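You operate a simulated robot arm through the tools that you are given. There is no shell and no other tool. Be economical: measure what you need, move in short steps, check, and stop when the job is done.

You run a simulated two-armed robot. Do the job below in one go: nothing can be reset, and whatever is moved stays where it is left.

JOB
Screw the cap back on the pale banded jug with orange cap.
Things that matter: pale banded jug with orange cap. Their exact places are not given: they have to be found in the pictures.

The check looks at the end state, three seconds after you hand in, the way a careful person would. Anything else that was tipped, shoved, dropped, spilled or broken makes it a failure. A push-on lid holds only when it is set on centred and level and pressed home; a screw cap is set on level and turned clockwise until tight.

ROBOT AND FRAMES
Two 6-joint arms with two-finger parallel grippers on one trunk, on a base that drives. Base frame: it is fixed to the floor where the robot stands at the start and does not move with it; the origin is under the middle of the robot, x ahead of it, y to its left, z up. Units: mm, degrees, N and s.
The left shoulder is at the start at [60, 187, 1147], the right one opposite. With the tool pointing down near the work surface each hand reaches from about 180 to 620 mm from the robot's upright axis, wherever it stands, measured 20 degrees to its own side. Payload 1.57 kg a hand.
The TCP of each hand is the grasp point between the finger pads, 30 mm short of the fingertips. In the tool frame z runs along the fingers and y along their closing line. Largest opening 110 mm; finger width 24, thickness 12; the body of the gripper, 48 by 112 mm, starts 78 mm behind the TCP.
Orientation is that of the tool frame in the base frame, as [roll, pitch, yaw] about the fixed x, y, z axes, in that order (R = Rz(yaw) Ry(pitch) Rx(roll)). With the fingers straight down and closing along the base's y, the tool's x points along the base's -x, its y along +y and its z along -z.

CONTROLS
- The arms move only by the tool jog_arm. It takes "left_targets", "right_targets" or both (then of equal length, played together; a hand with none holds still); each is a list of rows, each a list of 6 numbers: the shift along the base's x, y, z in mm, then the turn, a rotation vector about the base's x, y, z in degrees. In form: [[tx, ty, tz, wx, wy, wz], ...]. A call has 1 to 12 rows; each row is the pose to reach, as a shift and turn from the pose commanded when the call began. "left_grip" and "right_grip" are, for a hand that has rows, the opening in per cent of the stroke, from 0 (shut) to 100 (fully open), set as the call begins (left out, the last holds). Each row takes 0.2 s and may step no farther than 50 mm and 8.6 degrees from the row before; otherwise, or with a gripper value out of range, the whole call is refused. A pose out of reach is approached as far as the arm can. The call stops where the force on the tool passes 40 N (or 10 N more than at its start, if that is more) or the arm is blocked; 0.2 s more then pass. Each finger travels about 153 mm/s and halts on what it meets, pressing with about 27 N; the grip force reading is that of the motor and also rises with nothing between the fingers. The clock runs only during rows and for 0.2 s after the last one: add rows that repeat a pose to give the fingers time. The reply holds the time, the measured pose of the TCP, the force on the tool along the base axes, the opening and the grip force, in the units named above and with some noise, with the torque about the TCP (base axes, N m) and any sound that the robot's microphone picked up.
- Cameras (640 x 400 px; columns grow to the right, rows downward): "scene" is now at [14.7, -10.4, 1685.5]; the picture's right is [-0.13, -0.99, 0.00], its down [-0.78, 0.10, -0.62] and it looks along [0.62, -0.08, -0.78] (base axes); focal length 257 px, centre (320, 200). "left" rides on the left gripper at [70, -16, -141] in its tool frame; the picture's right is [0.23, 0.97, 0.00], its down [-0.86, 0.20, -0.48] and it looks along [-0.47, 0.11, 0.88] (tool axes); focal length 222 px, centre (320, 200). "right" rides on the right gripper at [70, 16, -141] in its tool frame; the picture's right is [-0.23, 0.97, 0.00], its down [-0.86, -0.20, -0.48] and it looks along [-0.47, -0.11, 0.88] (tool axes); focal length 222 px, centre (320, 200).
- get_image(camera): a new picture of that camera. It takes no simulated time.
- lift_body(by): slides the trunk up (or, below 0, down) by that many mm; the arms and the scene camera ride with it, the base frame stays. It gives what a move gives, with no picture.
- steer(legs): drives the robot by 1 to 6 legs, each [ahead, left, turn to the left] in mm, mm and degrees, along the robot's own axes; the way and the turn of a leg run together, so that a leg with both is an arc; at most 1500 mm and 180 degrees a leg. The arms and the cameras ride along, it lands a little off, and it stops where it bumps. It gives what a move gives.
- head_to(pan, tilt): turns the head with the scene camera to pan (to the left, within 86 degrees either way) and tilt (down, from -29 to 69), counted from straight ahead of the robot. It gives what a move gives.
- probe_pixels(camera, pixels): for up to 12 pixels [column, row] of the newest picture of that camera ("zoom" is the newest enlarged one), the place [x, y, z] in the base frame of the surface seen there, good to about 3 mm. It takes no simulated time.
- close_up(camera, box): a new picture of the part [left, top, right, bottom] of that camera's present view, enlarged. It takes no simulated time.
- finish_job(): hands the job in; it is judged then, once.

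Keep the steps short. Do not move on a guess: measure, check each grasp and each placing, and mend mistakes. In all there are 80 turns and 70 pictures (those below and enlarged ones count). Leave the grippers open and the arms clear of the work at the hand-in unless told otherwise, and finish with a single line.

The tools are called by a JSON object that holds its "name" and its "arguments". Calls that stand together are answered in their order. jog_arm: Moves the arms, as the interface text tells. Its arguments: {"type":"object","properties":{"left_targets":{"type":"array"},"left_grip":{"type":"number"},"right_targets":{"type":"array"},"right_grip":{"type":"number"}},"required":[]} The other tools are called the same way: lift_body (by) slides the trunk up or down; steer (legs) drives the base; head_to (pan, tilt) turns the head that bears the scene camera; get_image (camera) takes a picture; probe_pixels (camera, pixels) gives the place of the surface under pixels of a picture; close_up (camera, box) takes an enlarged picture of a part of a camera's view; finish_job () hands the job in.

At the start:

```text
t: 0.0
left_eef_pos: [407.0, 2.0, 1204.3]
left_tool_rot: [180.0, 0.0, 180.0]
left_force: [0.1, -0.1, -0.3]
left_wrist_torque: [0.01, 0.01, -0.03]
left_grip_width: 110.2
left_gripper_force: 0.2
right_eef_pos: [422.2, -315.7, 1176.4]
right_tool_rot: [180.0, -0.1, -180.0]
right_force: [-0.7, -0.1, 0.8]
right_wrist_torque: [0.01, 0.01, -0.01]
right_grip_width: 110.1
right_gripper_force: 0.0
trunk travel left (down, up): [-775.0, 215.0]
robot x, y, heading: [-2.1, 0.5, -0.2]
head pan, tilt: [-7.4, 51.6]
```

scene: 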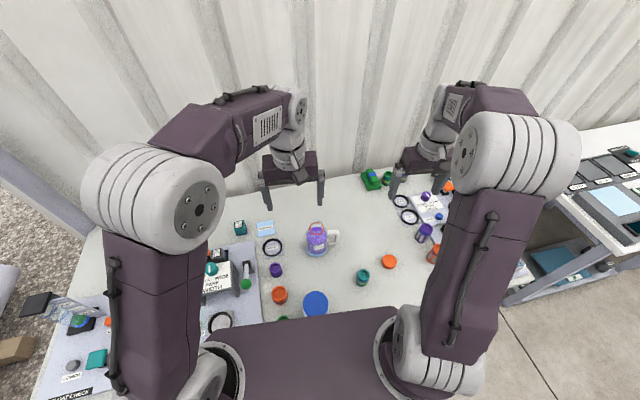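
right: 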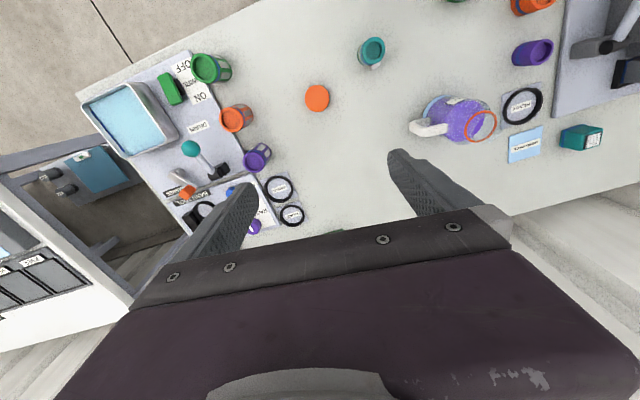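
left: 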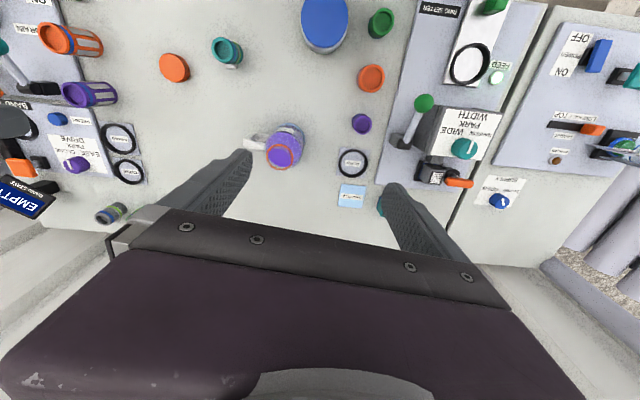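

I see a jug near scene (318,238) and an orange disc near (389,261). I'll enlarge both views.

{"name": "close_up", "arguments": {"camera": "scene", "box": [260, 200, 420, 300]}}

{"name": "close_up", "arguments": {"camera": "right", "box": [290, 20, 560, 190]}}

```text
4.00 times, centred on (340, 250) of scene
```

zoom: 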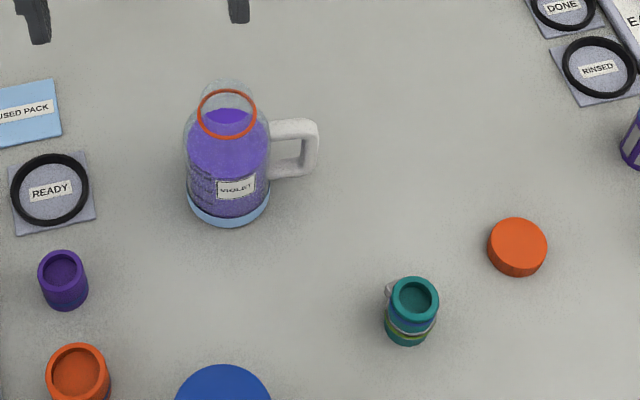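

```text
2.35 times, centred on (425, 105) of right
```

zoom: 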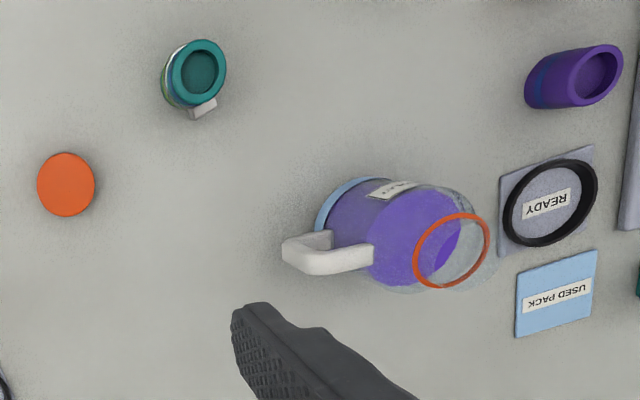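

The jug has an orange ring on the neck, a pale band and purple liquid. The orange cap lies on the bench. I'll measure both from a scene zoom.

{"name": "close_up", "arguments": {"camera": "scene", "box": [290, 210, 410, 285]}}

{"name": "close_up", "arguments": {"camera": "left", "box": [230, 100, 350, 175]}}

{"name": "get_image", "arguments": {"camera": "scene"}}

{"name": "probe_pixels", "arguments": {"camera": "scene", "pixels": [[389, 259], [382, 261], [396, 261], [389, 255], [389, 263], [389, 267], [375, 270], [316, 223], [311, 228], [323, 228], [317, 234], [336, 232]]}}

```text
5.33 times, centred on (350, 248) of scene
```

zoom: 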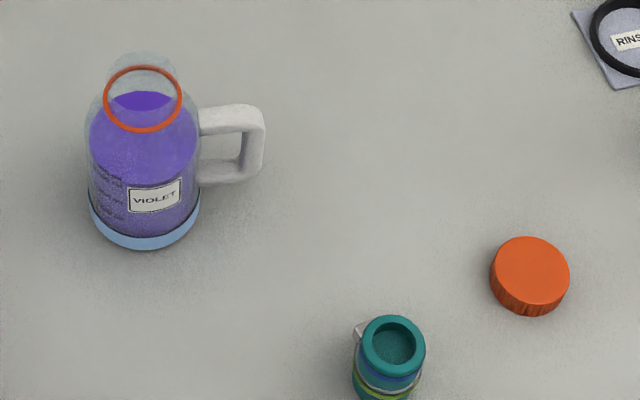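

```text
5.33 times, centred on (290, 138) of left
```

zoom: 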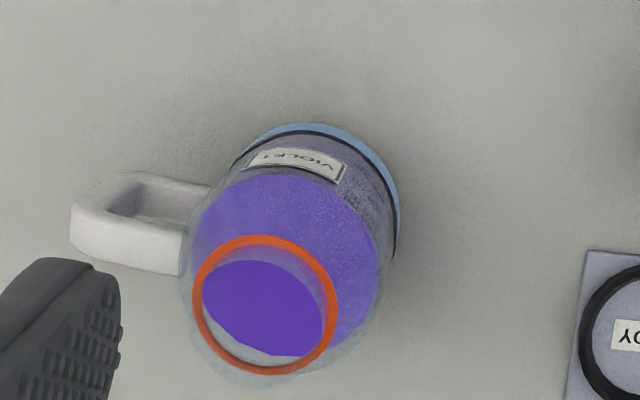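

```text
62 pictures are left
```

scene: 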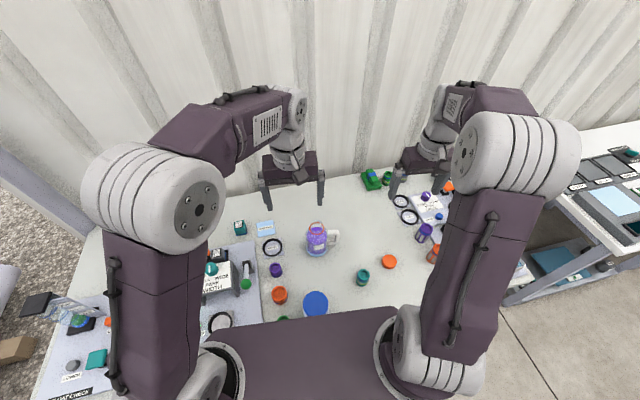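

```text
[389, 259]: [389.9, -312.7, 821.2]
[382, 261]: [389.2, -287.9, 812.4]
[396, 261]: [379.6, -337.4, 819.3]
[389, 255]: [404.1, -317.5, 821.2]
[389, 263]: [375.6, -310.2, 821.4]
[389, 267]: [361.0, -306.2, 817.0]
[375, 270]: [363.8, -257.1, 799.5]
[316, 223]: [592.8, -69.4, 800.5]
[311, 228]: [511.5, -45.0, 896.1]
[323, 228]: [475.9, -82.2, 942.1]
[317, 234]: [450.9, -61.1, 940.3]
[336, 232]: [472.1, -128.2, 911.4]
```

The cap's top is at z≈821, near (385,-312). Next I'll measure the jug's neck ring, glass, label and handle in an enlarged picture.

{"name": "close_up", "arguments": {"camera": "scene", "box": [300, 212, 348, 262]}}

{"name": "close_up", "arguments": {"camera": "scene", "box": [370, 245, 410, 275]}}

{"name": "probe_pixels", "arguments": {"camera": "zoom", "pixels": [[320, 140], [320, 220], [230, 180], [410, 180], [250, 100], [390, 100], [320, 80]]}}

```text
8.00 times, centred on (324, 237) of scene
```

zoom: 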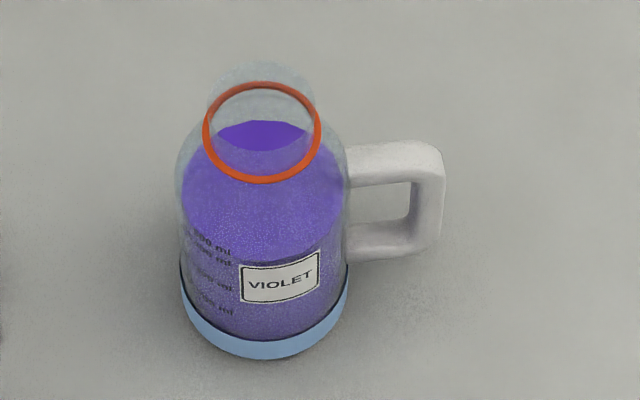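

```text
13.33 times, centred on (390, 260) of scene
```

zoom: 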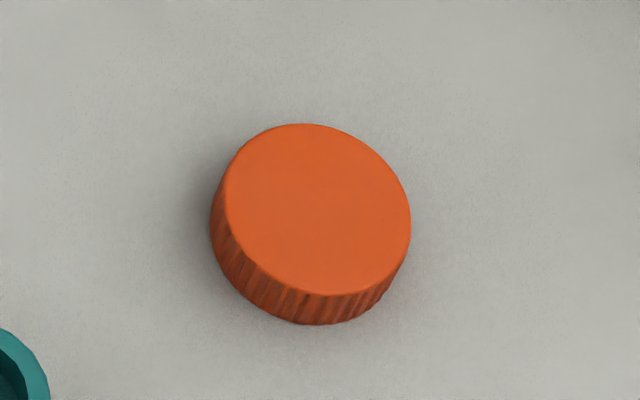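

```text
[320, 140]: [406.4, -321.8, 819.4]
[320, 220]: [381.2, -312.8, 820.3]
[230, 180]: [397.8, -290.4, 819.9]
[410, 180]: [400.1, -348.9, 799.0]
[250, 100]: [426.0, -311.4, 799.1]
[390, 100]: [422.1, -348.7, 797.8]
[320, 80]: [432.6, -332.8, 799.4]
```

The cap is about 50 mm wide and 21 high, centred near (384,-313), right way up. Next I'll probe the ring, band and handle of the jug, and the teal cup beside the cap.

{"name": "close_up", "arguments": {"camera": "scene", "box": [300, 212, 348, 262]}}

{"name": "probe_pixels", "arguments": {"camera": "zoom", "pixels": [[262, 85], [262, 180], [206, 130], [318, 130], [262, 65], [280, 285], [262, 350], [187, 300], [342, 300], [430, 160], [430, 230], [370, 153]]}}

{"name": "probe_pixels", "arguments": {"camera": "scene", "pixels": [[363, 271], [357, 276], [369, 276], [363, 283], [276, 265], [272, 242], [280, 290], [265, 228], [245, 268], [248, 285], [240, 226], [315, 305]]}}

```text
8.00 times, centred on (324, 237) of scene
```

zoom: 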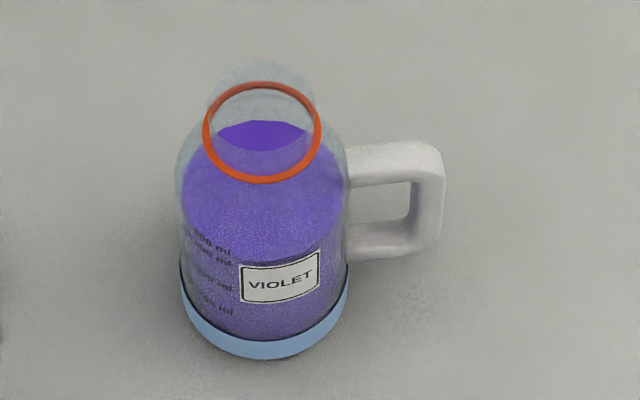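

```text
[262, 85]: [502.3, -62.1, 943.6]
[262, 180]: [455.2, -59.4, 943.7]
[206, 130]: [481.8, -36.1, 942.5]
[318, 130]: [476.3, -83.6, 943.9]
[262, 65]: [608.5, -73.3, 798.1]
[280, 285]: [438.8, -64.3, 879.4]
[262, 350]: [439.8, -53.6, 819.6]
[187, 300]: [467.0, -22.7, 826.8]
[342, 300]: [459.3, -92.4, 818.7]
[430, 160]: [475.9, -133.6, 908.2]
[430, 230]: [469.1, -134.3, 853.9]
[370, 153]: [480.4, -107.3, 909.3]
```

```text
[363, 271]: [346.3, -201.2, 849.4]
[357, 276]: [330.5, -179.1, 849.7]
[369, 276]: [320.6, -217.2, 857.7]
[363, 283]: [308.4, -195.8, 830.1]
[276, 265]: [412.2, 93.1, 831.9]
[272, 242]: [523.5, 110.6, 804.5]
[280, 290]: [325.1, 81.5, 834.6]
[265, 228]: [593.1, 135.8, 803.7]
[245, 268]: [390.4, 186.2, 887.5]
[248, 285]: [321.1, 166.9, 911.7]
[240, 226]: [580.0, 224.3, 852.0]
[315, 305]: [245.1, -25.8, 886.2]
```

The jug's neck ring is centred at (478.5,-60.5,943.5). The body radius is about 40, and the handle sticks out toward -y. The left hand will hold the body from the +y side, tilted about 55°. I start by yawing the left hand −90°, well above the bench.

{"name": "jog_arm", "arguments": {"left_targets": [[0, 10, 0, 0, 0, -8.2], [0, 20, 0, 0, 0, -16.4], [0, 30, 0, 0, 0, -24.6], [0, 45, 0, 0, 0, -32.8], [0, 60, 0, 0, 0, -41], [0, 75, 0, 0, 0, -49.2], [0, 90, 0, 0, 0, -57.4], [0, 105, 0, 0, 0, -65.6], [0, 120, 0, 0, 0, -73.8], [0, 135, 0, 0, 0, -82], [0, 150, 0, 0, 0, -90], [0, 150, 0, 0, 0, -90]], "left_grip": 100}}

```text
t: 2.6
left_eef_pos: [406.4, 153.1, 1203.8]
left_tool_rot: [-179.9, 0.0, 89.9]
left_force: [-0.2, 0.0, -0.1]
left_wrist_torque: [-0.01, 0.02, -0.01]
left_grip_width: 110.3
left_gripper_force: 0.0
right_eef_pos: [422.5, -313.9, 1176.4]
right_tool_rot: [-180.0, 0.0, 180.0]
right_force: [0.0, 0.1, -0.4]
right_wrist_torque: [0.0, 0.01, 0.01]
right_grip_width: 110.2
right_gripper_force: 0.0
trunk travel left (down, up): [-775.0, 215.0]
robot x, y, heading: [1.9, 1.1, 0.0]
head pan, tilt: [-7.4, 51.6]
```

Yaw is done. Next I tilt −55° about x and descend to a pose well behind the jug on the +y side.

{"name": "jog_arm", "arguments": {"left_targets": [[10, 0, -25, -7.9, 0, 0], [20, 0, -50, -15.7, 0, 0], [30, 0, -75, -23.6, 0, 0], [40, 0, -100, -31.4, 0, 0], [50, 0, -125, -39.3, 0, 0], [60, 0, -150, -47.1, 0, 0], [72, 0, -180, -55, 0, 0], [72, -15, -210, -55, 0, 0], [72, -46, -239, -55, 0, 0], [72, -46, -239, -55, 0, 0]]}}

{"name": "get_image", "arguments": {"camera": "scene"}}

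{"name": "get_image", "arguments": {"camera": "left"}}

```text
t: 4.8
left_eef_pos: [480.0, 107.6, 966.9]
left_tool_rot: [179.9, 55.1, 90.0]
left_force: [0.4, 0.6, 0.3]
left_wrist_torque: [0.01, -0.01, -0.02]
left_grip_width: 109.9
left_gripper_force: 0.2
right_eef_pos: [422.1, -314.5, 1177.4]
right_tool_rot: [-180.0, -0.1, -179.9]
right_force: [-0.4, 0.0, 0.2]
right_wrist_torque: [0.0, 0.02, 0.04]
right_grip_width: 110.1
right_gripper_force: 0.1
trunk travel left (down, up): [-775.0, 215.0]
robot x, y, heading: [-1.1, -2.1, 0.2]
head pan, tilt: [-7.4, 51.6]
```

```text
58 pictures are left
```

scene: 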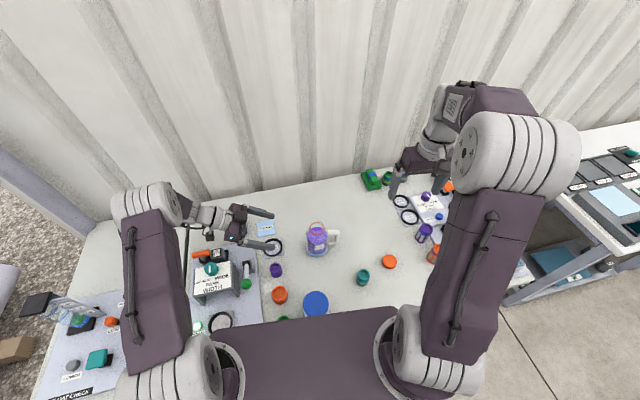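

```text
57 pictures are left
```

left: 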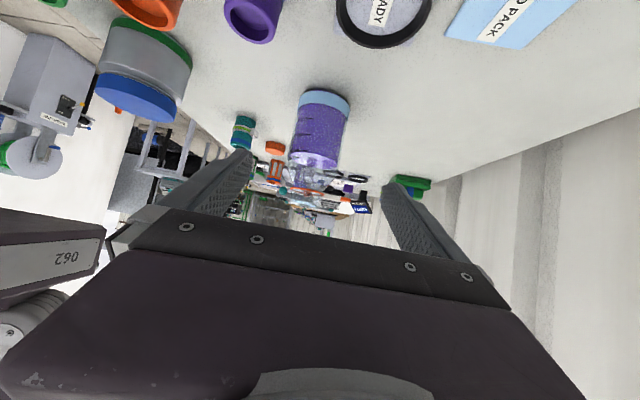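

The jug is centred between the fingers and the path is clear. I advance halfway, then check the forearm clearance over the lever box.

{"name": "jog_arm", "arguments": {"left_targets": [[-1, -30, -21, 0, 0, 0], [-1, -60, -42, 0, 0, 0], [-1, -80, -56, 0, 0, 0], [-1, -80, -56, 0, 0, 0]]}}

{"name": "get_image", "arguments": {"camera": "scene"}}

{"name": "get_image", "arguments": {"camera": "right"}}

```text
t: 5.8
left_eef_pos: [477.3, 24.1, 907.2]
left_tool_rot: [-179.9, 55.0, 90.0]
left_force: [-0.9, -0.3, 0.5]
left_wrist_torque: [0.01, 0.0, -0.04]
left_grip_width: 110.1
left_gripper_force: 0.0
right_eef_pos: [422.1, -314.8, 1176.6]
right_tool_rot: [180.0, 0.0, 179.9]
right_force: [0.5, 1.3, 0.7]
right_wrist_torque: [0.0, 0.01, 0.01]
right_grip_width: 110.0
right_gripper_force: 0.1
trunk travel left (down, up): [-775.0, 215.0]
robot x, y, heading: [0.2, -0.2, -0.0]
head pan, tilt: [-7.4, 51.6]
```

```text
56 pictures are left
```

scene: 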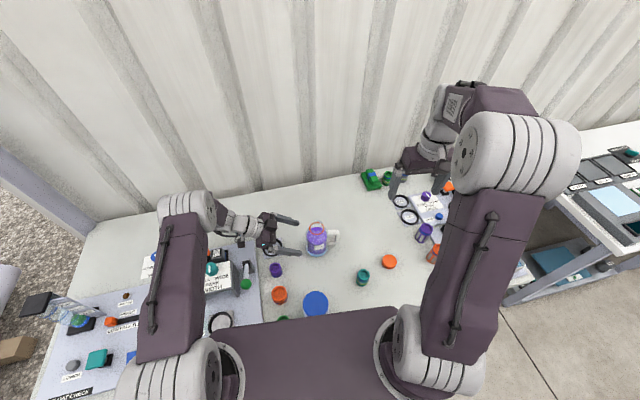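

```text
55 pictures are left
```

right: 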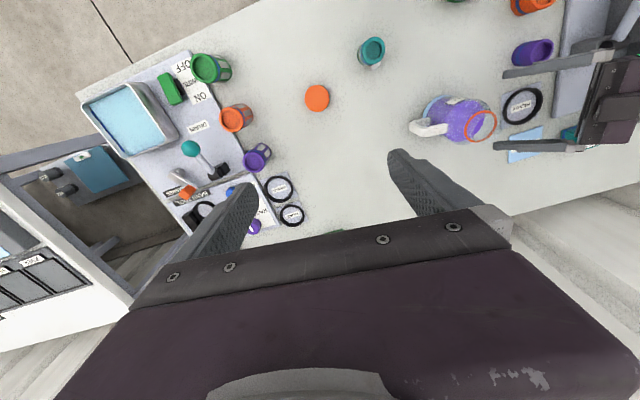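

I'll probe the heights of the elbow, forearm and wrist, and of the box under them.

{"name": "probe_pixels", "arguments": {"camera": "scene", "pixels": [[180, 205], [208, 210], [220, 215], [232, 225], [248, 228], [268, 228], [220, 268], [211, 268], [170, 290], [215, 282], [280, 218], [280, 250]]}}

```text
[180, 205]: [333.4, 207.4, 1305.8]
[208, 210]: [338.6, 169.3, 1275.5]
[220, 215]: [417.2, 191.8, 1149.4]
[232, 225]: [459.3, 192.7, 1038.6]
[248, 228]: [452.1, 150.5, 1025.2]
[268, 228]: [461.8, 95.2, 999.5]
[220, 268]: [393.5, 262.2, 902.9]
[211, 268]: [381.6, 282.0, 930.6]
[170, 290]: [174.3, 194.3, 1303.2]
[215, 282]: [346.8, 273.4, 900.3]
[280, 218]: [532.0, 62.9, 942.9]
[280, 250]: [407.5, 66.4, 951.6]
```

The forearm is above z 1000, well clear. I advance around the jug to about (478.5,-57,850).

{"name": "jog_arm", "arguments": {"left_targets": [[1, -27, -19, 0, 0, 0], [1, -54, -38, 0, 0, 0], [1, -82, -57, 0, 0, 0], [1, -82, -57, 0, 0, 0]]}}

{"name": "get_image", "arguments": {"camera": "left"}}

{"name": "close_up", "arguments": {"camera": "scene", "box": [260, 190, 360, 265]}}

```text
t: 6.8
left_eef_pos: [478.1, -57.3, 850.3]
left_tool_rot: [180.0, 55.1, 90.0]
left_force: [0.2, -0.4, -0.8]
left_wrist_torque: [-0.01, 0.01, 0.02]
left_grip_width: 109.6
left_gripper_force: 0.0
right_eef_pos: [421.1, -314.8, 1175.7]
right_tool_rot: [-180.0, 0.0, 180.0]
right_force: [0.2, 0.6, 0.2]
right_wrist_torque: [0.0, 0.01, -0.04]
right_grip_width: 110.1
right_gripper_force: 0.1
trunk travel left (down, up): [-775.0, 215.0]
robot x, y, heading: [1.6, 0.7, 0.4]
head pan, tilt: [-7.4, 51.6]
```

```text
54 pictures are left
```

left: 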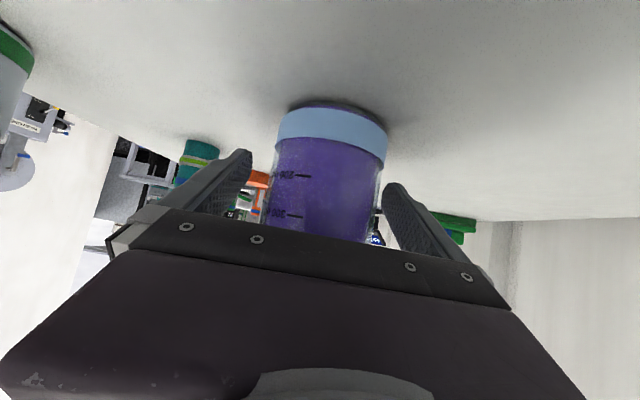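

```text
5.33 times, centred on (310, 228) of scene
```

zoom: 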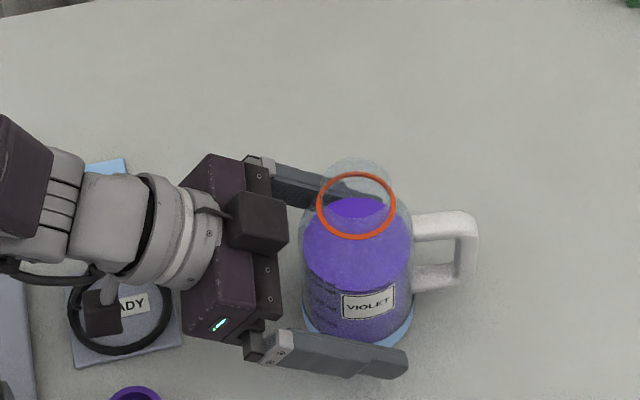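

The jug is centred between the pads. I close the left hand on it gently, allowing time for the fingers.

{"name": "jog_arm", "arguments": {"left_targets": [[0, 0, 0, 0, 0, 0], [0, 0, 0, 0, 0, 0], [0, 0, 0, 0, 0, 0]], "left_grip": 0}}

{"name": "close_up", "arguments": {"camera": "scene", "box": [300, 212, 348, 262]}}

{"name": "probe_pixels", "arguments": {"camera": "zoom", "pixels": [[262, 85], [262, 180], [206, 130], [318, 130]]}}

```text
t: 7.6
left_eef_pos: [479.0, -57.2, 851.1]
left_tool_rot: [-179.9, 55.1, 90.0]
left_force: [0.5, 1.0, -0.6]
left_wrist_torque: [0.03, -0.05, 0.01]
left_grip_width: 76.7
left_gripper_force: 26.8
right_eef_pos: [422.6, -314.5, 1176.8]
right_tool_rot: [180.0, 0.0, -180.0]
right_force: [-0.2, -0.1, -0.3]
right_wrist_torque: [0.02, 0.02, 0.01]
right_grip_width: 109.9
right_gripper_force: 0.0
trunk travel left (down, up): [-775.0, 215.0]
robot x, y, heading: [0.5, 1.4, 0.1]
head pan, tilt: [-7.4, 51.6]
```

```text
8.00 times, centred on (324, 237) of scene
```

zoom: 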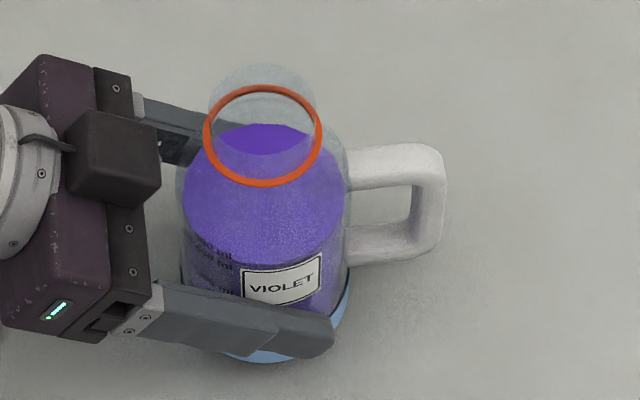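

```text
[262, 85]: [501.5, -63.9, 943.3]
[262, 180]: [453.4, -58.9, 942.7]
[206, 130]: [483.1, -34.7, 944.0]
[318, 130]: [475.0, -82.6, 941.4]
```

The jug is held (76.7 mm wide, grip force 27 N) and its ring is now at about (477,-60,943). For the right hand I set a partial opening, yaw +90° so there is room to turn clockwise, and go above the cap.

{"name": "jog_arm", "arguments": {"right_targets": [[-5, 0, -20, 0, 0, 8.2], [-10, 0, -40, 0, 0, 16.4], [-15, 0, -60, 0, 0, 24.6], [-20, 0, -80, 0, 0, 32.8], [-25, 0, -100, 0, 0, 41], [-30, 0, -120, 0, 0, 49.2], [-35, 0, -140, 0, 0, 57.4], [-38, 1, -160, 0, 0, 65.6], [-38, 1, -180, 0, 0, 73.8], [-38, 1, -210, 0, 0, 82], [-38, 1, -250, 0, 0, 90], [-38, 1, -250, 0, 0, 90]], "right_grip": 68}}

{"name": "get_image", "arguments": {"camera": "right"}}

{"name": "get_image", "arguments": {"camera": "scene"}}

```text
t: 10.2
left_eef_pos: [477.9, -57.2, 852.8]
left_tool_rot: [180.0, 55.0, 90.0]
left_force: [0.0, -0.8, 0.4]
left_wrist_torque: [-0.06, -0.01, 0.05]
left_grip_width: 76.6
left_gripper_force: 27.0
right_eef_pos: [379.2, -314.2, 927.0]
right_tool_rot: [180.0, 0.0, -89.9]
right_force: [-0.1, 0.8, -0.4]
right_wrist_torque: [-0.01, -0.02, -0.01]
right_grip_width: 74.7
right_gripper_force: 0.1
trunk travel left (down, up): [-775.0, 215.0]
robot x, y, heading: [-1.5, 2.9, 0.1]
head pan, tilt: [-7.4, 51.6]
```

```text
51 pictures are left
```

right: 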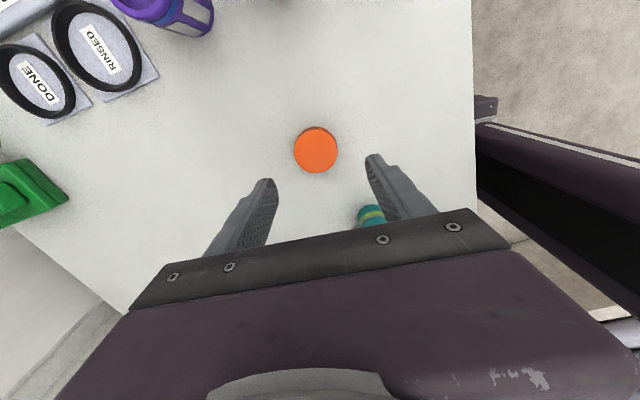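

```text
50 pictures are left
```

scene: 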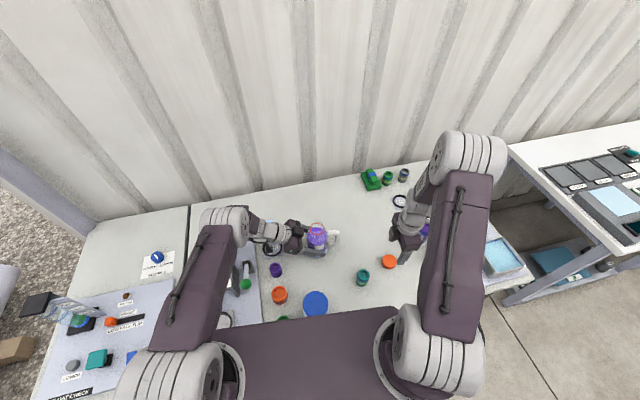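

The cap shows at (316,151) in the right picture. I measure it from there too.

{"name": "probe_pixels", "arguments": {"camera": "right", "pixels": [[316, 153], [297, 151], [336, 151], [316, 134], [316, 171], [316, 130], [190, 15], [370, 212]]}}

{"name": "close_up", "arguments": {"camera": "right", "box": [240, 110, 400, 210]}}

```text
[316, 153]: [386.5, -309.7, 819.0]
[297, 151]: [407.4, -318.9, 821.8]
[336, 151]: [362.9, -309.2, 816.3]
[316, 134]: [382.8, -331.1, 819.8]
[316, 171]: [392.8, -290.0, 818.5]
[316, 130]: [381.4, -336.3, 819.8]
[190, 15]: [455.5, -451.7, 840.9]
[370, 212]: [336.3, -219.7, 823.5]
```

```text
4.00 times, centred on (320, 160) of right
```

zoom: 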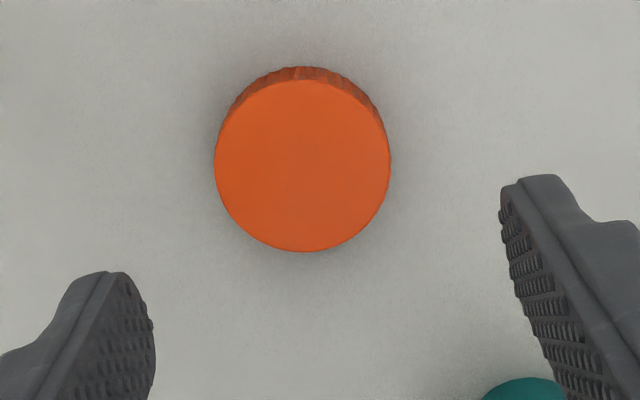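

The cap centre is about (385,-312.5). I descend partway and check alignment.

{"name": "jog_arm", "arguments": {"right_targets": [[2, 1, -30, 0, 0, 0], [2, 1, -55, 0, 0, 0], [2, 1, -55, 0, 0, 0]]}}

{"name": "close_up", "arguments": {"camera": "right", "box": [220, 100, 420, 225]}}

```text
t: 11.0
left_eef_pos: [477.4, -57.5, 851.8]
left_tool_rot: [-180.0, 55.0, 90.0]
left_force: [-0.9, 0.3, 0.3]
left_wrist_torque: [-0.01, 0.06, 0.0]
left_grip_width: 76.6
left_gripper_force: 27.1
right_eef_pos: [383.5, -313.8, 870.7]
right_tool_rot: [-180.0, -0.1, -90.0]
right_force: [0.0, 1.2, 0.9]
right_wrist_torque: [-0.01, 0.03, -0.02]
right_grip_width: 74.7
right_gripper_force: 0.0
trunk travel left (down, up): [-775.0, 215.0]
robot x, y, heading: [1.7, -0.7, 0.2]
head pan, tilt: [-7.4, 51.6]
```

```text
3.20 times, centred on (320, 162) of right
```

zoom: 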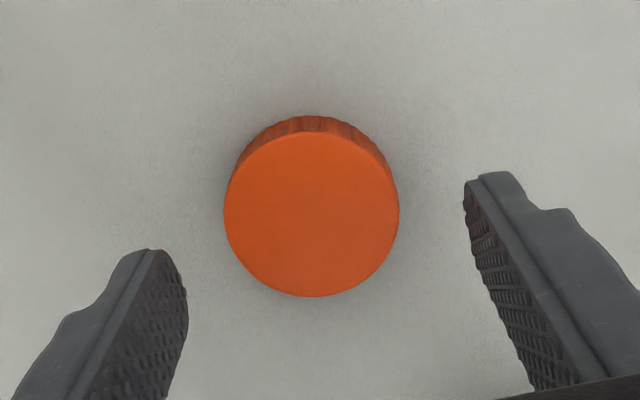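

Nearly centred; I shift +2, +1 and descend to z≈837, so the pads cover about 14 mm of the cap.

{"name": "jog_arm", "arguments": {"right_targets": [[2, 1, -18, 0, 0, 0], [2, 1, -34, 0, 0, 0], [2, 1, -34, 0, 0, 0]]}}

{"name": "get_image", "arguments": {"camera": "right"}}

```text
t: 11.8
left_eef_pos: [477.8, -57.0, 851.7]
left_tool_rot: [180.0, 55.0, 90.0]
left_force: [-1.0, -0.5, 0.0]
left_wrist_torque: [-0.04, 0.01, -0.03]
left_grip_width: 76.5
left_gripper_force: 27.2
right_eef_pos: [386.7, -313.4, 836.9]
right_tool_rot: [-180.0, 0.1, -90.0]
right_force: [0.4, 0.0, 0.3]
right_wrist_torque: [-0.04, 0.0, 0.01]
right_grip_width: 74.7
right_gripper_force: 0.1
trunk travel left (down, up): [-775.0, 215.0]
robot x, y, heading: [-2.5, 0.7, -0.0]
head pan, tilt: [-7.4, 51.6]
```

```text
47 pictures are left
```

right: 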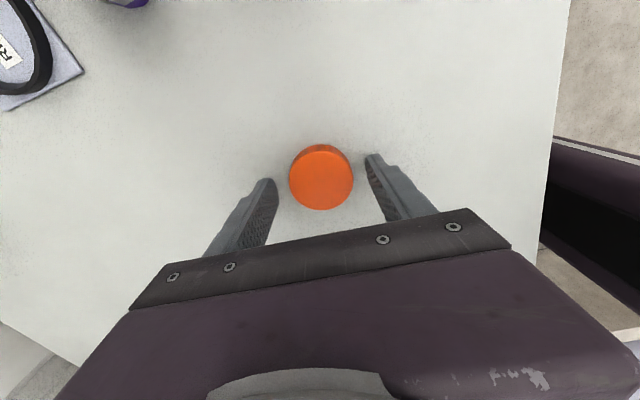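

The cap is between the fingertips. I close the right hand.

{"name": "jog_arm", "arguments": {"right_targets": [[0, 0, 0, 0, 0, 0], [0, 0, 0, 0, 0, 0], [0, 0, 0, 0, 0, 0]], "right_grip": 0}}

{"name": "get_image", "arguments": {"camera": "right"}}

```text
t: 12.6
left_eef_pos: [477.4, -58.4, 851.4]
left_tool_rot: [179.9, 55.0, 90.0]
left_force: [-1.4, 0.1, 0.0]
left_wrist_torque: [-0.04, 0.01, -0.01]
left_grip_width: 76.6
left_gripper_force: 27.0
right_eef_pos: [386.8, -313.1, 836.7]
right_tool_rot: [180.0, 0.0, -90.0]
right_force: [-0.2, 0.4, -0.3]
right_wrist_torque: [-0.01, 0.0, 0.0]
right_grip_width: 51.3
right_gripper_force: 27.2
trunk travel left (down, up): [-775.0, 215.0]
robot x, y, heading: [0.3, 1.5, 0.2]
head pan, tilt: [-7.4, 51.6]
```

```text
46 pictures are left
```

right: 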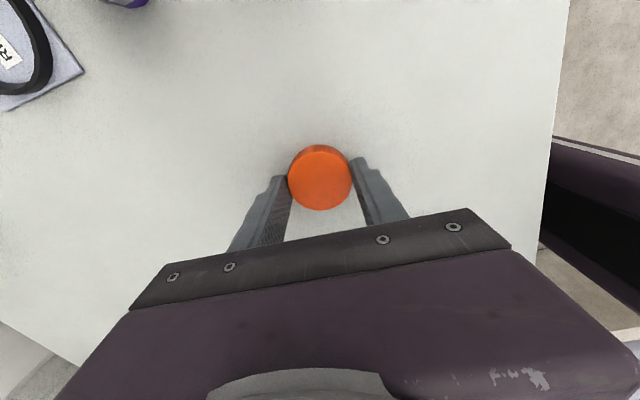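

Gripped at 51.3 mm. I'll measure where the cap centre sits in the hand.

{"name": "close_up", "arguments": {"camera": "right", "box": [270, 135, 370, 215]}}

{"name": "probe_pixels", "arguments": {"camera": "right", "pixels": [[320, 178], [320, 172], [320, 184], [320, 152], [320, 207], [292, 180], [348, 177], [325, 178]]}}

```text
5.00 times, centred on (320, 175) of right
```

zoom: 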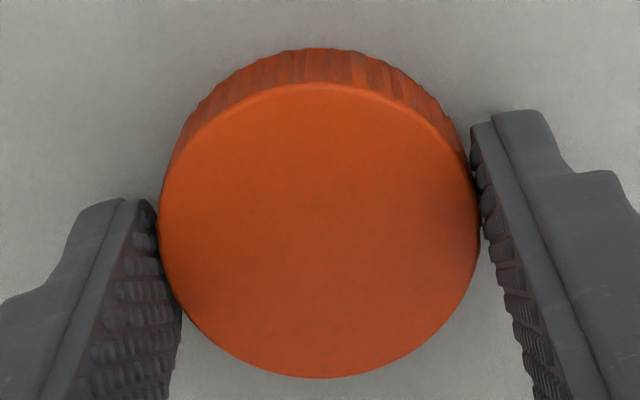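

```text
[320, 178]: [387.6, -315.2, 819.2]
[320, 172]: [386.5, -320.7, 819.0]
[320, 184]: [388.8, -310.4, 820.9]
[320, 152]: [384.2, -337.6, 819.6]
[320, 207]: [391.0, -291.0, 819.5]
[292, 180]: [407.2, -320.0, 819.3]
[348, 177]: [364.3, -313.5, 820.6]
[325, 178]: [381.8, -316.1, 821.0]
```

The cap is centred on the TCP within about 1 mm. I lift straight up.

{"name": "jog_arm", "arguments": {"right_targets": [[0, 0, 20, 0, 0, 0], [0, 0, 60, 0, 0, 0], [0, 0, 105, 0, 0, 0], [0, 0, 150, 0, 0, 0], [0, 0, 195, 0, 0, 0], [0, 0, 223, 0, 0, 0], [0, 0, 223, 0, 0, 0]]}}

{"name": "get_image", "arguments": {"camera": "right"}}

{"name": "get_image", "arguments": {"camera": "scene"}}

```text
t: 14.2
left_eef_pos: [477.7, -56.9, 851.8]
left_tool_rot: [179.9, 55.0, 90.0]
left_force: [-1.5, 1.6, -0.2]
left_wrist_torque: [0.03, 0.0, -0.01]
left_grip_width: 76.7
left_gripper_force: 27.0
right_eef_pos: [386.1, -310.5, 1062.9]
right_tool_rot: [-180.0, 0.0, -90.0]
right_force: [0.0, 0.4, -0.4]
right_wrist_torque: [0.0, -0.02, 0.04]
right_grip_width: 51.0
right_gripper_force: 26.6
trunk travel left (down, up): [-775.0, 215.0]
robot x, y, heading: [1.3, -0.7, 0.2]
head pan, tilt: [-7.4, 51.6]
```

```text
44 pictures are left
```

right: 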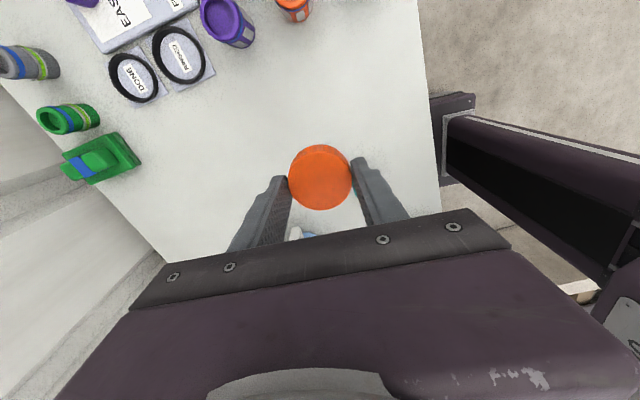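

```text
43 pictures are left
```

scene: 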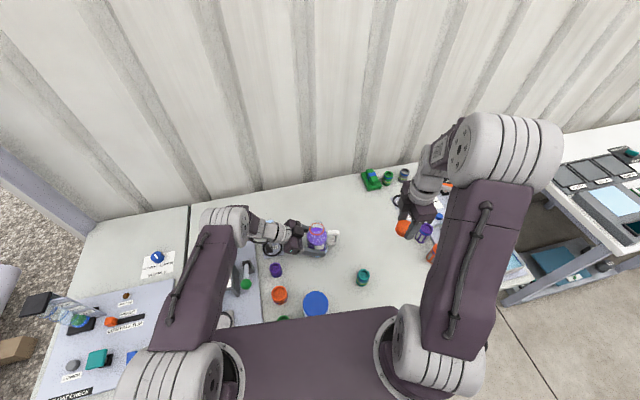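

The cap is held level. I move it toward the jug at height, stopping about 50 mm short to check.

{"name": "jog_arm", "arguments": {"right_targets": [[18, 42, 0, 0, 0, 0], [36, 84, 0, 0, 0, 0], [54, 126, 0, 0, 0, 0], [72, 168, 0, 0, 0, 0], [91, 203, 0, 0, 0, 0], [91, 203, 0, 0, 0, 0]]}}

{"name": "get_image", "arguments": {"camera": "scene"}}

{"name": "get_image", "arguments": {"camera": "right"}}

```text
t: 15.6
left_eef_pos: [477.6, -57.7, 852.3]
left_tool_rot: [179.9, 55.0, 90.0]
left_force: [0.0, 0.8, -0.5]
left_wrist_torque: [0.01, 0.02, 0.05]
left_grip_width: 76.6
left_gripper_force: 27.7
right_eef_pos: [482.4, -106.4, 1059.4]
right_tool_rot: [179.9, 0.0, -90.0]
right_force: [0.4, -0.8, 0.2]
right_wrist_torque: [-0.02, 0.02, -0.03]
right_grip_width: 51.2
right_gripper_force: 27.0
trunk travel left (down, up): [-775.0, 215.0]
robot x, y, heading: [-5.2, -2.6, 0.0]
head pan, tilt: [-7.4, 51.6]
```

```text
42 pictures are left
```

scene: 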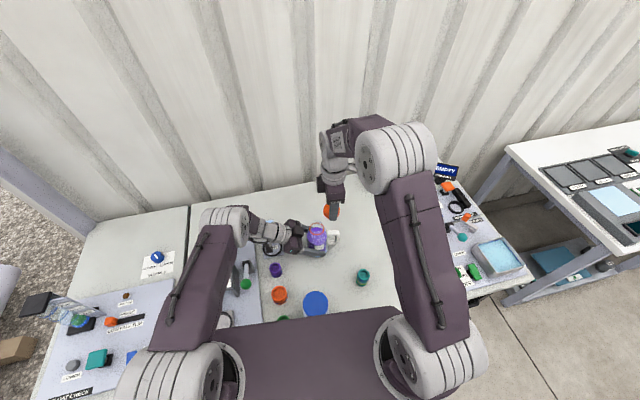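

```text
41 pictures are left
```

right: 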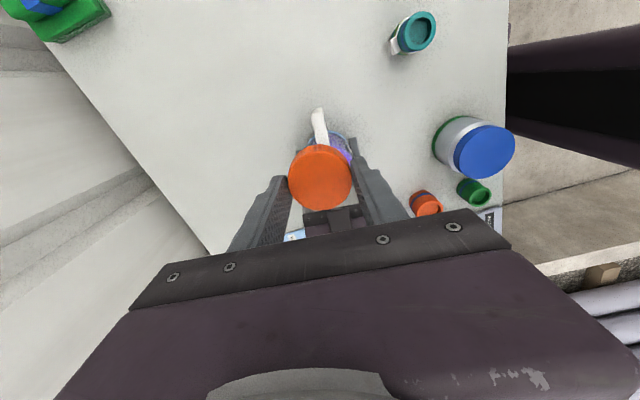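

Clear on both sides. I move over the jug and descend to TCP z≈1015 (cap underside about 977), then compare the cap with the neck.

{"name": "jog_arm", "arguments": {"right_targets": [[-1, 24, 0, 0, 0, 0], [-2, 46, 0, 0, 0, 0], [-2, 46, -25, 0, 0, 0], [-2, 46, -44, 0, 0, 0], [-2, 46, -44, 0, 0, 0]]}}

{"name": "close_up", "arguments": {"camera": "scene", "box": [280, 180, 360, 260]}}

{"name": "get_image", "arguments": {"camera": "left"}}

{"name": "get_image", "arguments": {"camera": "right"}}

```text
t: 16.8
left_eef_pos: [476.5, -56.8, 851.3]
left_tool_rot: [179.9, 55.1, 90.1]
left_force: [0.3, 1.6, 0.2]
left_wrist_torque: [0.02, 0.01, -0.01]
left_grip_width: 76.4
left_gripper_force: 27.3
right_eef_pos: [477.9, -64.9, 1015.5]
right_tool_rot: [179.9, 0.0, -90.0]
right_force: [0.7, 0.2, -0.3]
right_wrist_torque: [0.0, 0.01, -0.04]
right_grip_width: 51.0
right_gripper_force: 26.7
trunk travel left (down, up): [-775.0, 215.0]
robot x, y, heading: [-3.8, 1.8, 0.0]
head pan, tilt: [-7.4, 51.6]
```

```text
5.00 times, centred on (320, 220) of scene
```

zoom: 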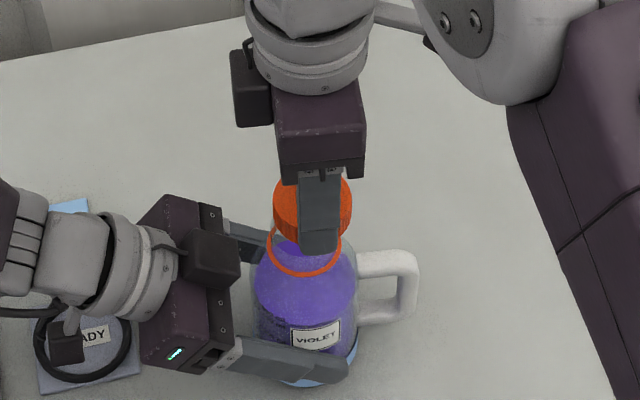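

```text
39 pictures are left
```

left: 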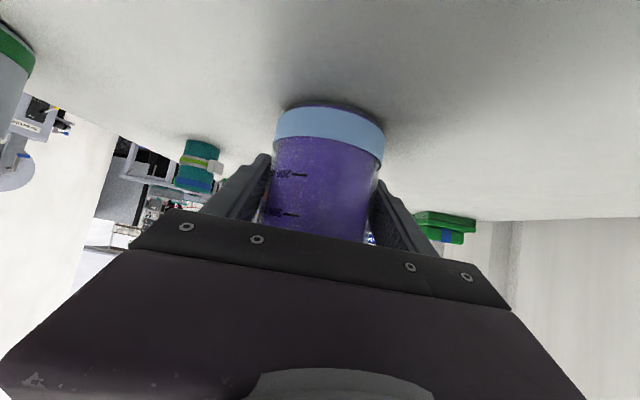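

```text
38 pictures are left
```

right: 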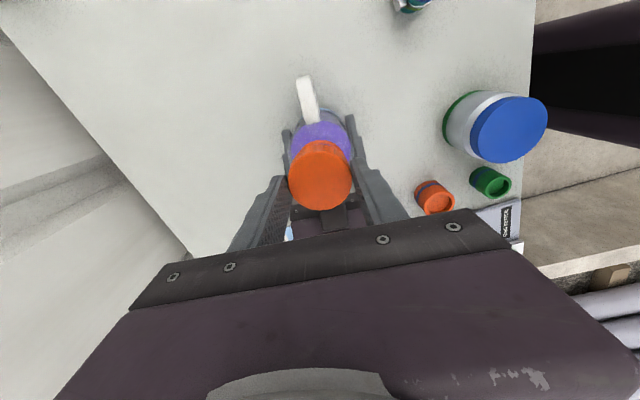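

In the zoom the cap centre column is ≈311.5 and the ring's 304, so the cap is about 5 mm too far toward -y. That agrees with the reading of -64.9. I shift +4.5 in y, −1 in x, drop 8 mm and check again.

{"name": "jog_arm", "arguments": {"right_targets": [[-1, 4.5, 0, 0, 0, 0], [-1, 4.5, -8, 0, 0, 0], [-1, 4.5, -8, 0, 0, 0]]}}

{"name": "close_up", "arguments": {"camera": "scene", "box": [296, 205, 344, 245]}}

{"name": "probe_pixels", "arguments": {"camera": "zoom", "pixels": [[210, 130], [345, 130], [210, 180], [340, 180], [275, 310], [200, 240], [330, 240], [280, 80]]}}

```text
t: 17.6
left_eef_pos: [477.8, -57.3, 851.5]
left_tool_rot: [-180.0, 54.9, 90.0]
left_force: [-0.6, 1.1, 0.1]
left_wrist_torque: [0.04, 0.01, 0.0]
left_grip_width: 76.6
left_gripper_force: 26.8
right_eef_pos: [475.3, -59.4, 1007.9]
right_tool_rot: [-180.0, 0.0, -90.0]
right_force: [0.3, -0.2, 0.0]
right_wrist_torque: [0.0, -0.01, 0.03]
right_grip_width: 51.0
right_gripper_force: 26.9
trunk travel left (down, up): [-775.0, 215.0]
robot x, y, heading: [2.5, -1.4, -0.0]
head pan, tilt: [-7.4, 51.6]
```

```text
10.00 times, centred on (320, 225) of scene
```

zoom: 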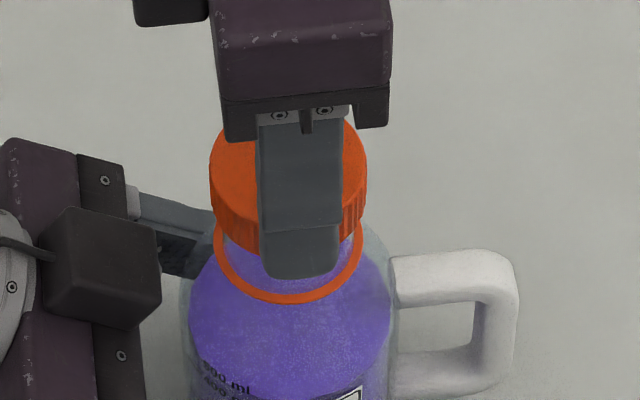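

```text
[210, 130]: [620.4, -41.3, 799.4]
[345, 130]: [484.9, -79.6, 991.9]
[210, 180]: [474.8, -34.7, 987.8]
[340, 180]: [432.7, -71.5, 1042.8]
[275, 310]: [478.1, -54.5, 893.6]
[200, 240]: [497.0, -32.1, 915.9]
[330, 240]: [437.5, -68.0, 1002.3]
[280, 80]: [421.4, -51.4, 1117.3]
```

The cap centre column is 288 and the ring's ≈288.5, so y is aligned. In x the reading is 475.3 against a target of ≈476.7, so I add 1 mm. Now I descend slowly in small steps, watching the force.

{"name": "jog_arm", "arguments": {"right_targets": [[1, 0, -3, 0, 0, 0], [1, 0, -6, 0, 0, 0], [1, 0, -9, 0, 0, 0], [1, 0, -12, 0, 0, 0], [1, 0, -14, 0, 0, 0], [1, 0, -14, 0, 0, 0]]}}

{"name": "close_up", "arguments": {"camera": "scene", "box": [296, 205, 344, 245]}}

```text
t: 19.0
left_eef_pos: [477.0, -57.5, 851.3]
left_tool_rot: [180.0, 55.1, 89.9]
left_force: [-0.4, 0.7, 0.6]
left_wrist_torque: [-0.03, 0.0, 0.01]
left_grip_width: 76.7
left_gripper_force: 26.7
right_eef_pos: [477.2, -58.6, 994.9]
right_tool_rot: [179.9, 0.0, -90.0]
right_force: [-0.1, 0.3, 0.2]
right_wrist_torque: [0.0, -0.04, -0.02]
right_grip_width: 51.1
right_gripper_force: 26.8
trunk travel left (down, up): [-775.0, 215.0]
robot x, y, heading: [-2.3, 1.1, -0.3]
head pan, tilt: [-7.4, 51.6]
```

```text
10.00 times, centred on (320, 225) of scene
```

zoom: 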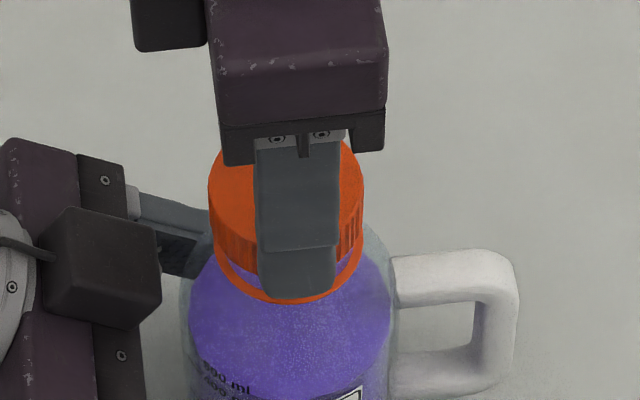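

No contact yet at TCP z≈995. The cap is about 1 mm too far left, so I correct y by −1 and continue down in 1.5 mm steps.

{"name": "jog_arm", "arguments": {"right_targets": [[0, -1, -1.5, 0, 0, 0], [0, -1, -3, 0, 0, 0], [0, -1, -4.5, 0, 0, 0], [0, -1, -6, 0, 0, 0], [0, -1, -7.5, 0, 0, 0], [0, -1, -7.5, 0, 0, 0]]}}

```text
t: 20.4
left_eef_pos: [476.8, -56.9, 850.2]
left_tool_rot: [180.0, 55.0, 90.0]
left_force: [-0.1, 0.7, 0.2]
left_wrist_torque: [-0.02, 0.03, 0.0]
left_grip_width: 76.7
left_gripper_force: 26.8
right_eef_pos: [478.1, -59.2, 987.3]
right_tool_rot: [180.0, 0.0, -89.9]
right_force: [0.2, 0.0, -0.1]
right_wrist_torque: [-0.01, -0.01, -0.01]
right_grip_width: 51.0
right_gripper_force: 27.1
trunk travel left (down, up): [-775.0, 215.0]
robot x, y, heading: [2.5, 1.0, 0.0]
head pan, tilt: [-7.4, 51.6]
```

Still no contact at 987; I go on in the same steps.

{"name": "jog_arm", "arguments": {"right_targets": [[0, 0, -1.5, 0, 0, 0], [0, 0, -3, 0, 0, 0], [0, 0, -4.5, 0, 0, 0], [0, 0, -6, 0, 0, 0], [0, 0, -7, 0, 0, 0], [0, 0, -7, 0, 0, 0]]}}

{"name": "close_up", "arguments": {"camera": "scene", "box": [296, 205, 344, 245]}}

```text
t: 21.8
left_eef_pos: [477.2, -57.0, 851.7]
left_tool_rot: [180.0, 55.1, 89.9]
left_force: [8.1, -5.2, -7.9]
left_wrist_torque: [0.41, 0.25, 0.15]
left_grip_width: 76.8
left_gripper_force: 26.9
right_eef_pos: [476.5, -59.6, 980.7]
right_tool_rot: [-180.0, 0.0, -90.0]
right_force: [-3.7, 3.8, 22.8]
right_wrist_torque: [0.12, 0.14, -0.18]
right_grip_width: 50.6
right_gripper_force: 27.4
trunk travel left (down, up): [-775.0, 215.0]
robot x, y, heading: [2.2, -0.6, -0.1]
head pan, tilt: [-7.4, 51.6]
```

```text
10.00 times, centred on (320, 225) of scene
```

zoom: 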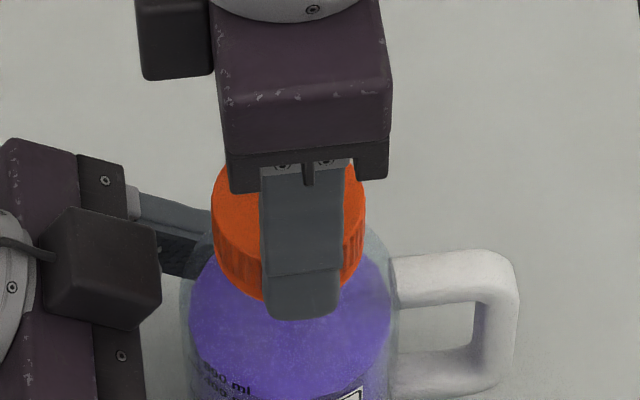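

Contact: 23 N upward with the cap over the neck ring. Cap and neck look concentric and level. I turn clockwise (negative about z) about 90° with a slight descent.

{"name": "jog_arm", "arguments": {"right_targets": [[0, 0, 0.5, 0, 0, -8.2], [0, 0, 0.5, 0, 0, -16.4], [0, 0, 0.3, 0, 0, -24.6], [0, 0, 0.1, 0, 0, -32.8], [0, 0, 0, 0, 0, -41], [0, 0, -0.1, 0, 0, -49.2], [0, 0, -0.2, 0, 0, -57.4], [0, 0, -0.3, 0, 0, -65.6], [0, 0, -0.4, 0, 0, -73.8], [0, 0, -0.5, 0, 0, -82], [0, 0, -0.6, 0, 0, -90], [0, 0, -0.6, 0, 0, -90]]}}

{"name": "close_up", "arguments": {"camera": "scene", "box": [280, 190, 360, 255]}}

```text
t: 24.4
left_eef_pos: [476.7, -56.5, 851.4]
left_tool_rot: [-179.9, 55.0, 90.0]
left_force: [3.2, -2.0, 0.0]
left_wrist_torque: [-0.16, 0.38, 0.01]
left_grip_width: 76.5
left_gripper_force: 26.7
right_eef_pos: [477.9, -59.9, 979.1]
right_tool_rot: [-179.9, 0.0, 179.8]
right_force: [-4.8, 0.6, 3.1]
right_wrist_torque: [0.12, 0.23, -0.03]
right_grip_width: 50.2
right_gripper_force: 26.8
trunk travel left (down, up): [-775.0, 215.0]
robot x, y, heading: [0.7, -4.2, 0.1]
head pan, tilt: [-7.4, 51.6]
```

```text
6.15 times, centred on (320, 222) of scene
```

zoom: 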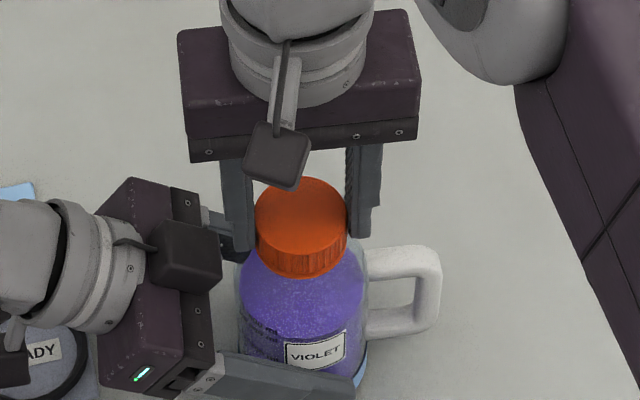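

Force dropped from 23 to 3 N with no resisting torque, so the thread is engaging. The picture shows the cap level. I turn another 90° clockwise.

{"name": "jog_arm", "arguments": {"right_targets": [[0, 0, -0.2, 0, 0, -8.2], [0, 0, -0.3, 0, 0, -16.4], [0, 0, -0.4, 0, 0, -24.6], [0, 0, -0.5, 0, 0, -32.8], [0, 0, -0.6, 0, 0, -41], [0, 0, -0.7, 0, 0, -49.2], [0, 0, -0.8, 0, 0, -57.4], [0, 0, -0.9, 0, 0, -65.6], [0, 0, -1, 0, 0, -73.8], [0, 0, -1.1, 0, 0, -82], [0, 0, -1.2, 0, 0, -90], [0, 0, -1.2, 0, 0, -90]]}}

```text
t: 27.0
left_eef_pos: [477.8, -57.7, 851.5]
left_tool_rot: [-180.0, 55.0, 90.0]
left_force: [2.5, -7.8, 0.6]
left_wrist_torque: [-0.05, -0.34, 0.11]
left_grip_width: 76.7
left_gripper_force: 27.2
right_eef_pos: [477.1, -59.6, 978.6]
right_tool_rot: [179.9, 0.1, 89.9]
right_force: [0.9, 4.8, 9.8]
right_wrist_torque: [0.17, 0.02, -0.03]
right_grip_width: 50.2
right_gripper_force: 27.2
trunk travel left (down, up): [-775.0, 215.0]
robot x, y, heading: [-2.1, -3.8, -0.4]
head pan, tilt: [-7.4, 51.6]
```

Still free turning, with torque about z near zero. I try another 90° with the same grip.

{"name": "jog_arm", "arguments": {"right_targets": [[0, 0, -0.1, 0, 0, -8.2], [0, 0, -0.2, 0, 0, -16.4], [0, 0, -0.3, 0, 0, -24.6], [0, 0, -0.4, 0, 0, -32.8], [0, 0, -0.5, 0, 0, -41], [0, 0, -0.6, 0, 0, -49.2], [0, 0, -0.7, 0, 0, -57.4], [0, 0, -0.8, 0, 0, -65.6], [0, 0, -0.9, 0, 0, -73.8], [0, 0, -1, 0, 0, -82], [0, 0, -1, 0, 0, -90], [0, 0, -1, 0, 0, -90]]}}

{"name": "get_image", "arguments": {"camera": "scene"}}

{"name": "close_up", "arguments": {"camera": "scene", "box": [280, 190, 360, 255]}}

```text
t: 29.1
left_eef_pos: [477.5, -57.7, 855.5]
left_tool_rot: [179.2, 55.3, 89.5]
left_force: [0.5, 2.9, 4.2]
left_wrist_torque: [-0.91, -0.11, 0.11]
left_grip_width: 71.2
left_gripper_force: 27.1
right_eef_pos: [477.7, -95.9, 975.6]
right_tool_rot: [-177.2, -1.0, 14.3]
right_force: [-2.2, -2.3, 13.3]
right_wrist_torque: [0.54, 0.44, -0.06]
right_grip_width: 51.6
right_gripper_force: 27.0
right hand out of reach, approached as far as the arm can: row 9, 10
trunk travel left (down, up): [-775.0, 215.0]
robot x, y, heading: [-0.5, 2.9, -0.0]
head pan, tilt: [-7.4, 51.6]
stopped in row 10 (right hand): the force on the tool passed its limit (the readings are from after the stop); the commanded pose is now the measured one
```

```text
33 pictures are left
```

scene: 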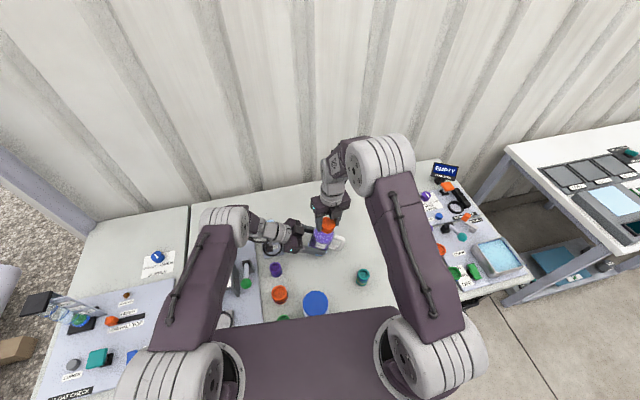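

```text
6.15 times, centred on (320, 222) of scene
```

zoom: 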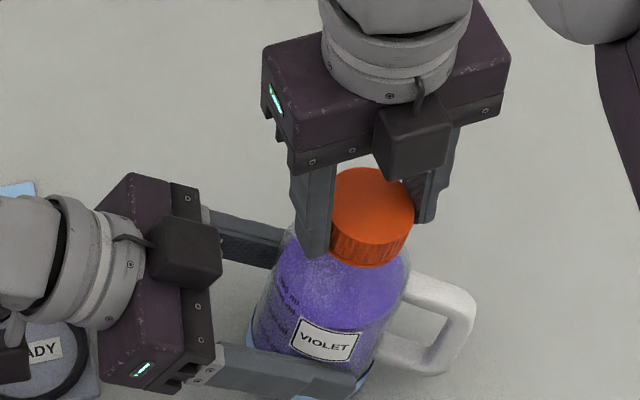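

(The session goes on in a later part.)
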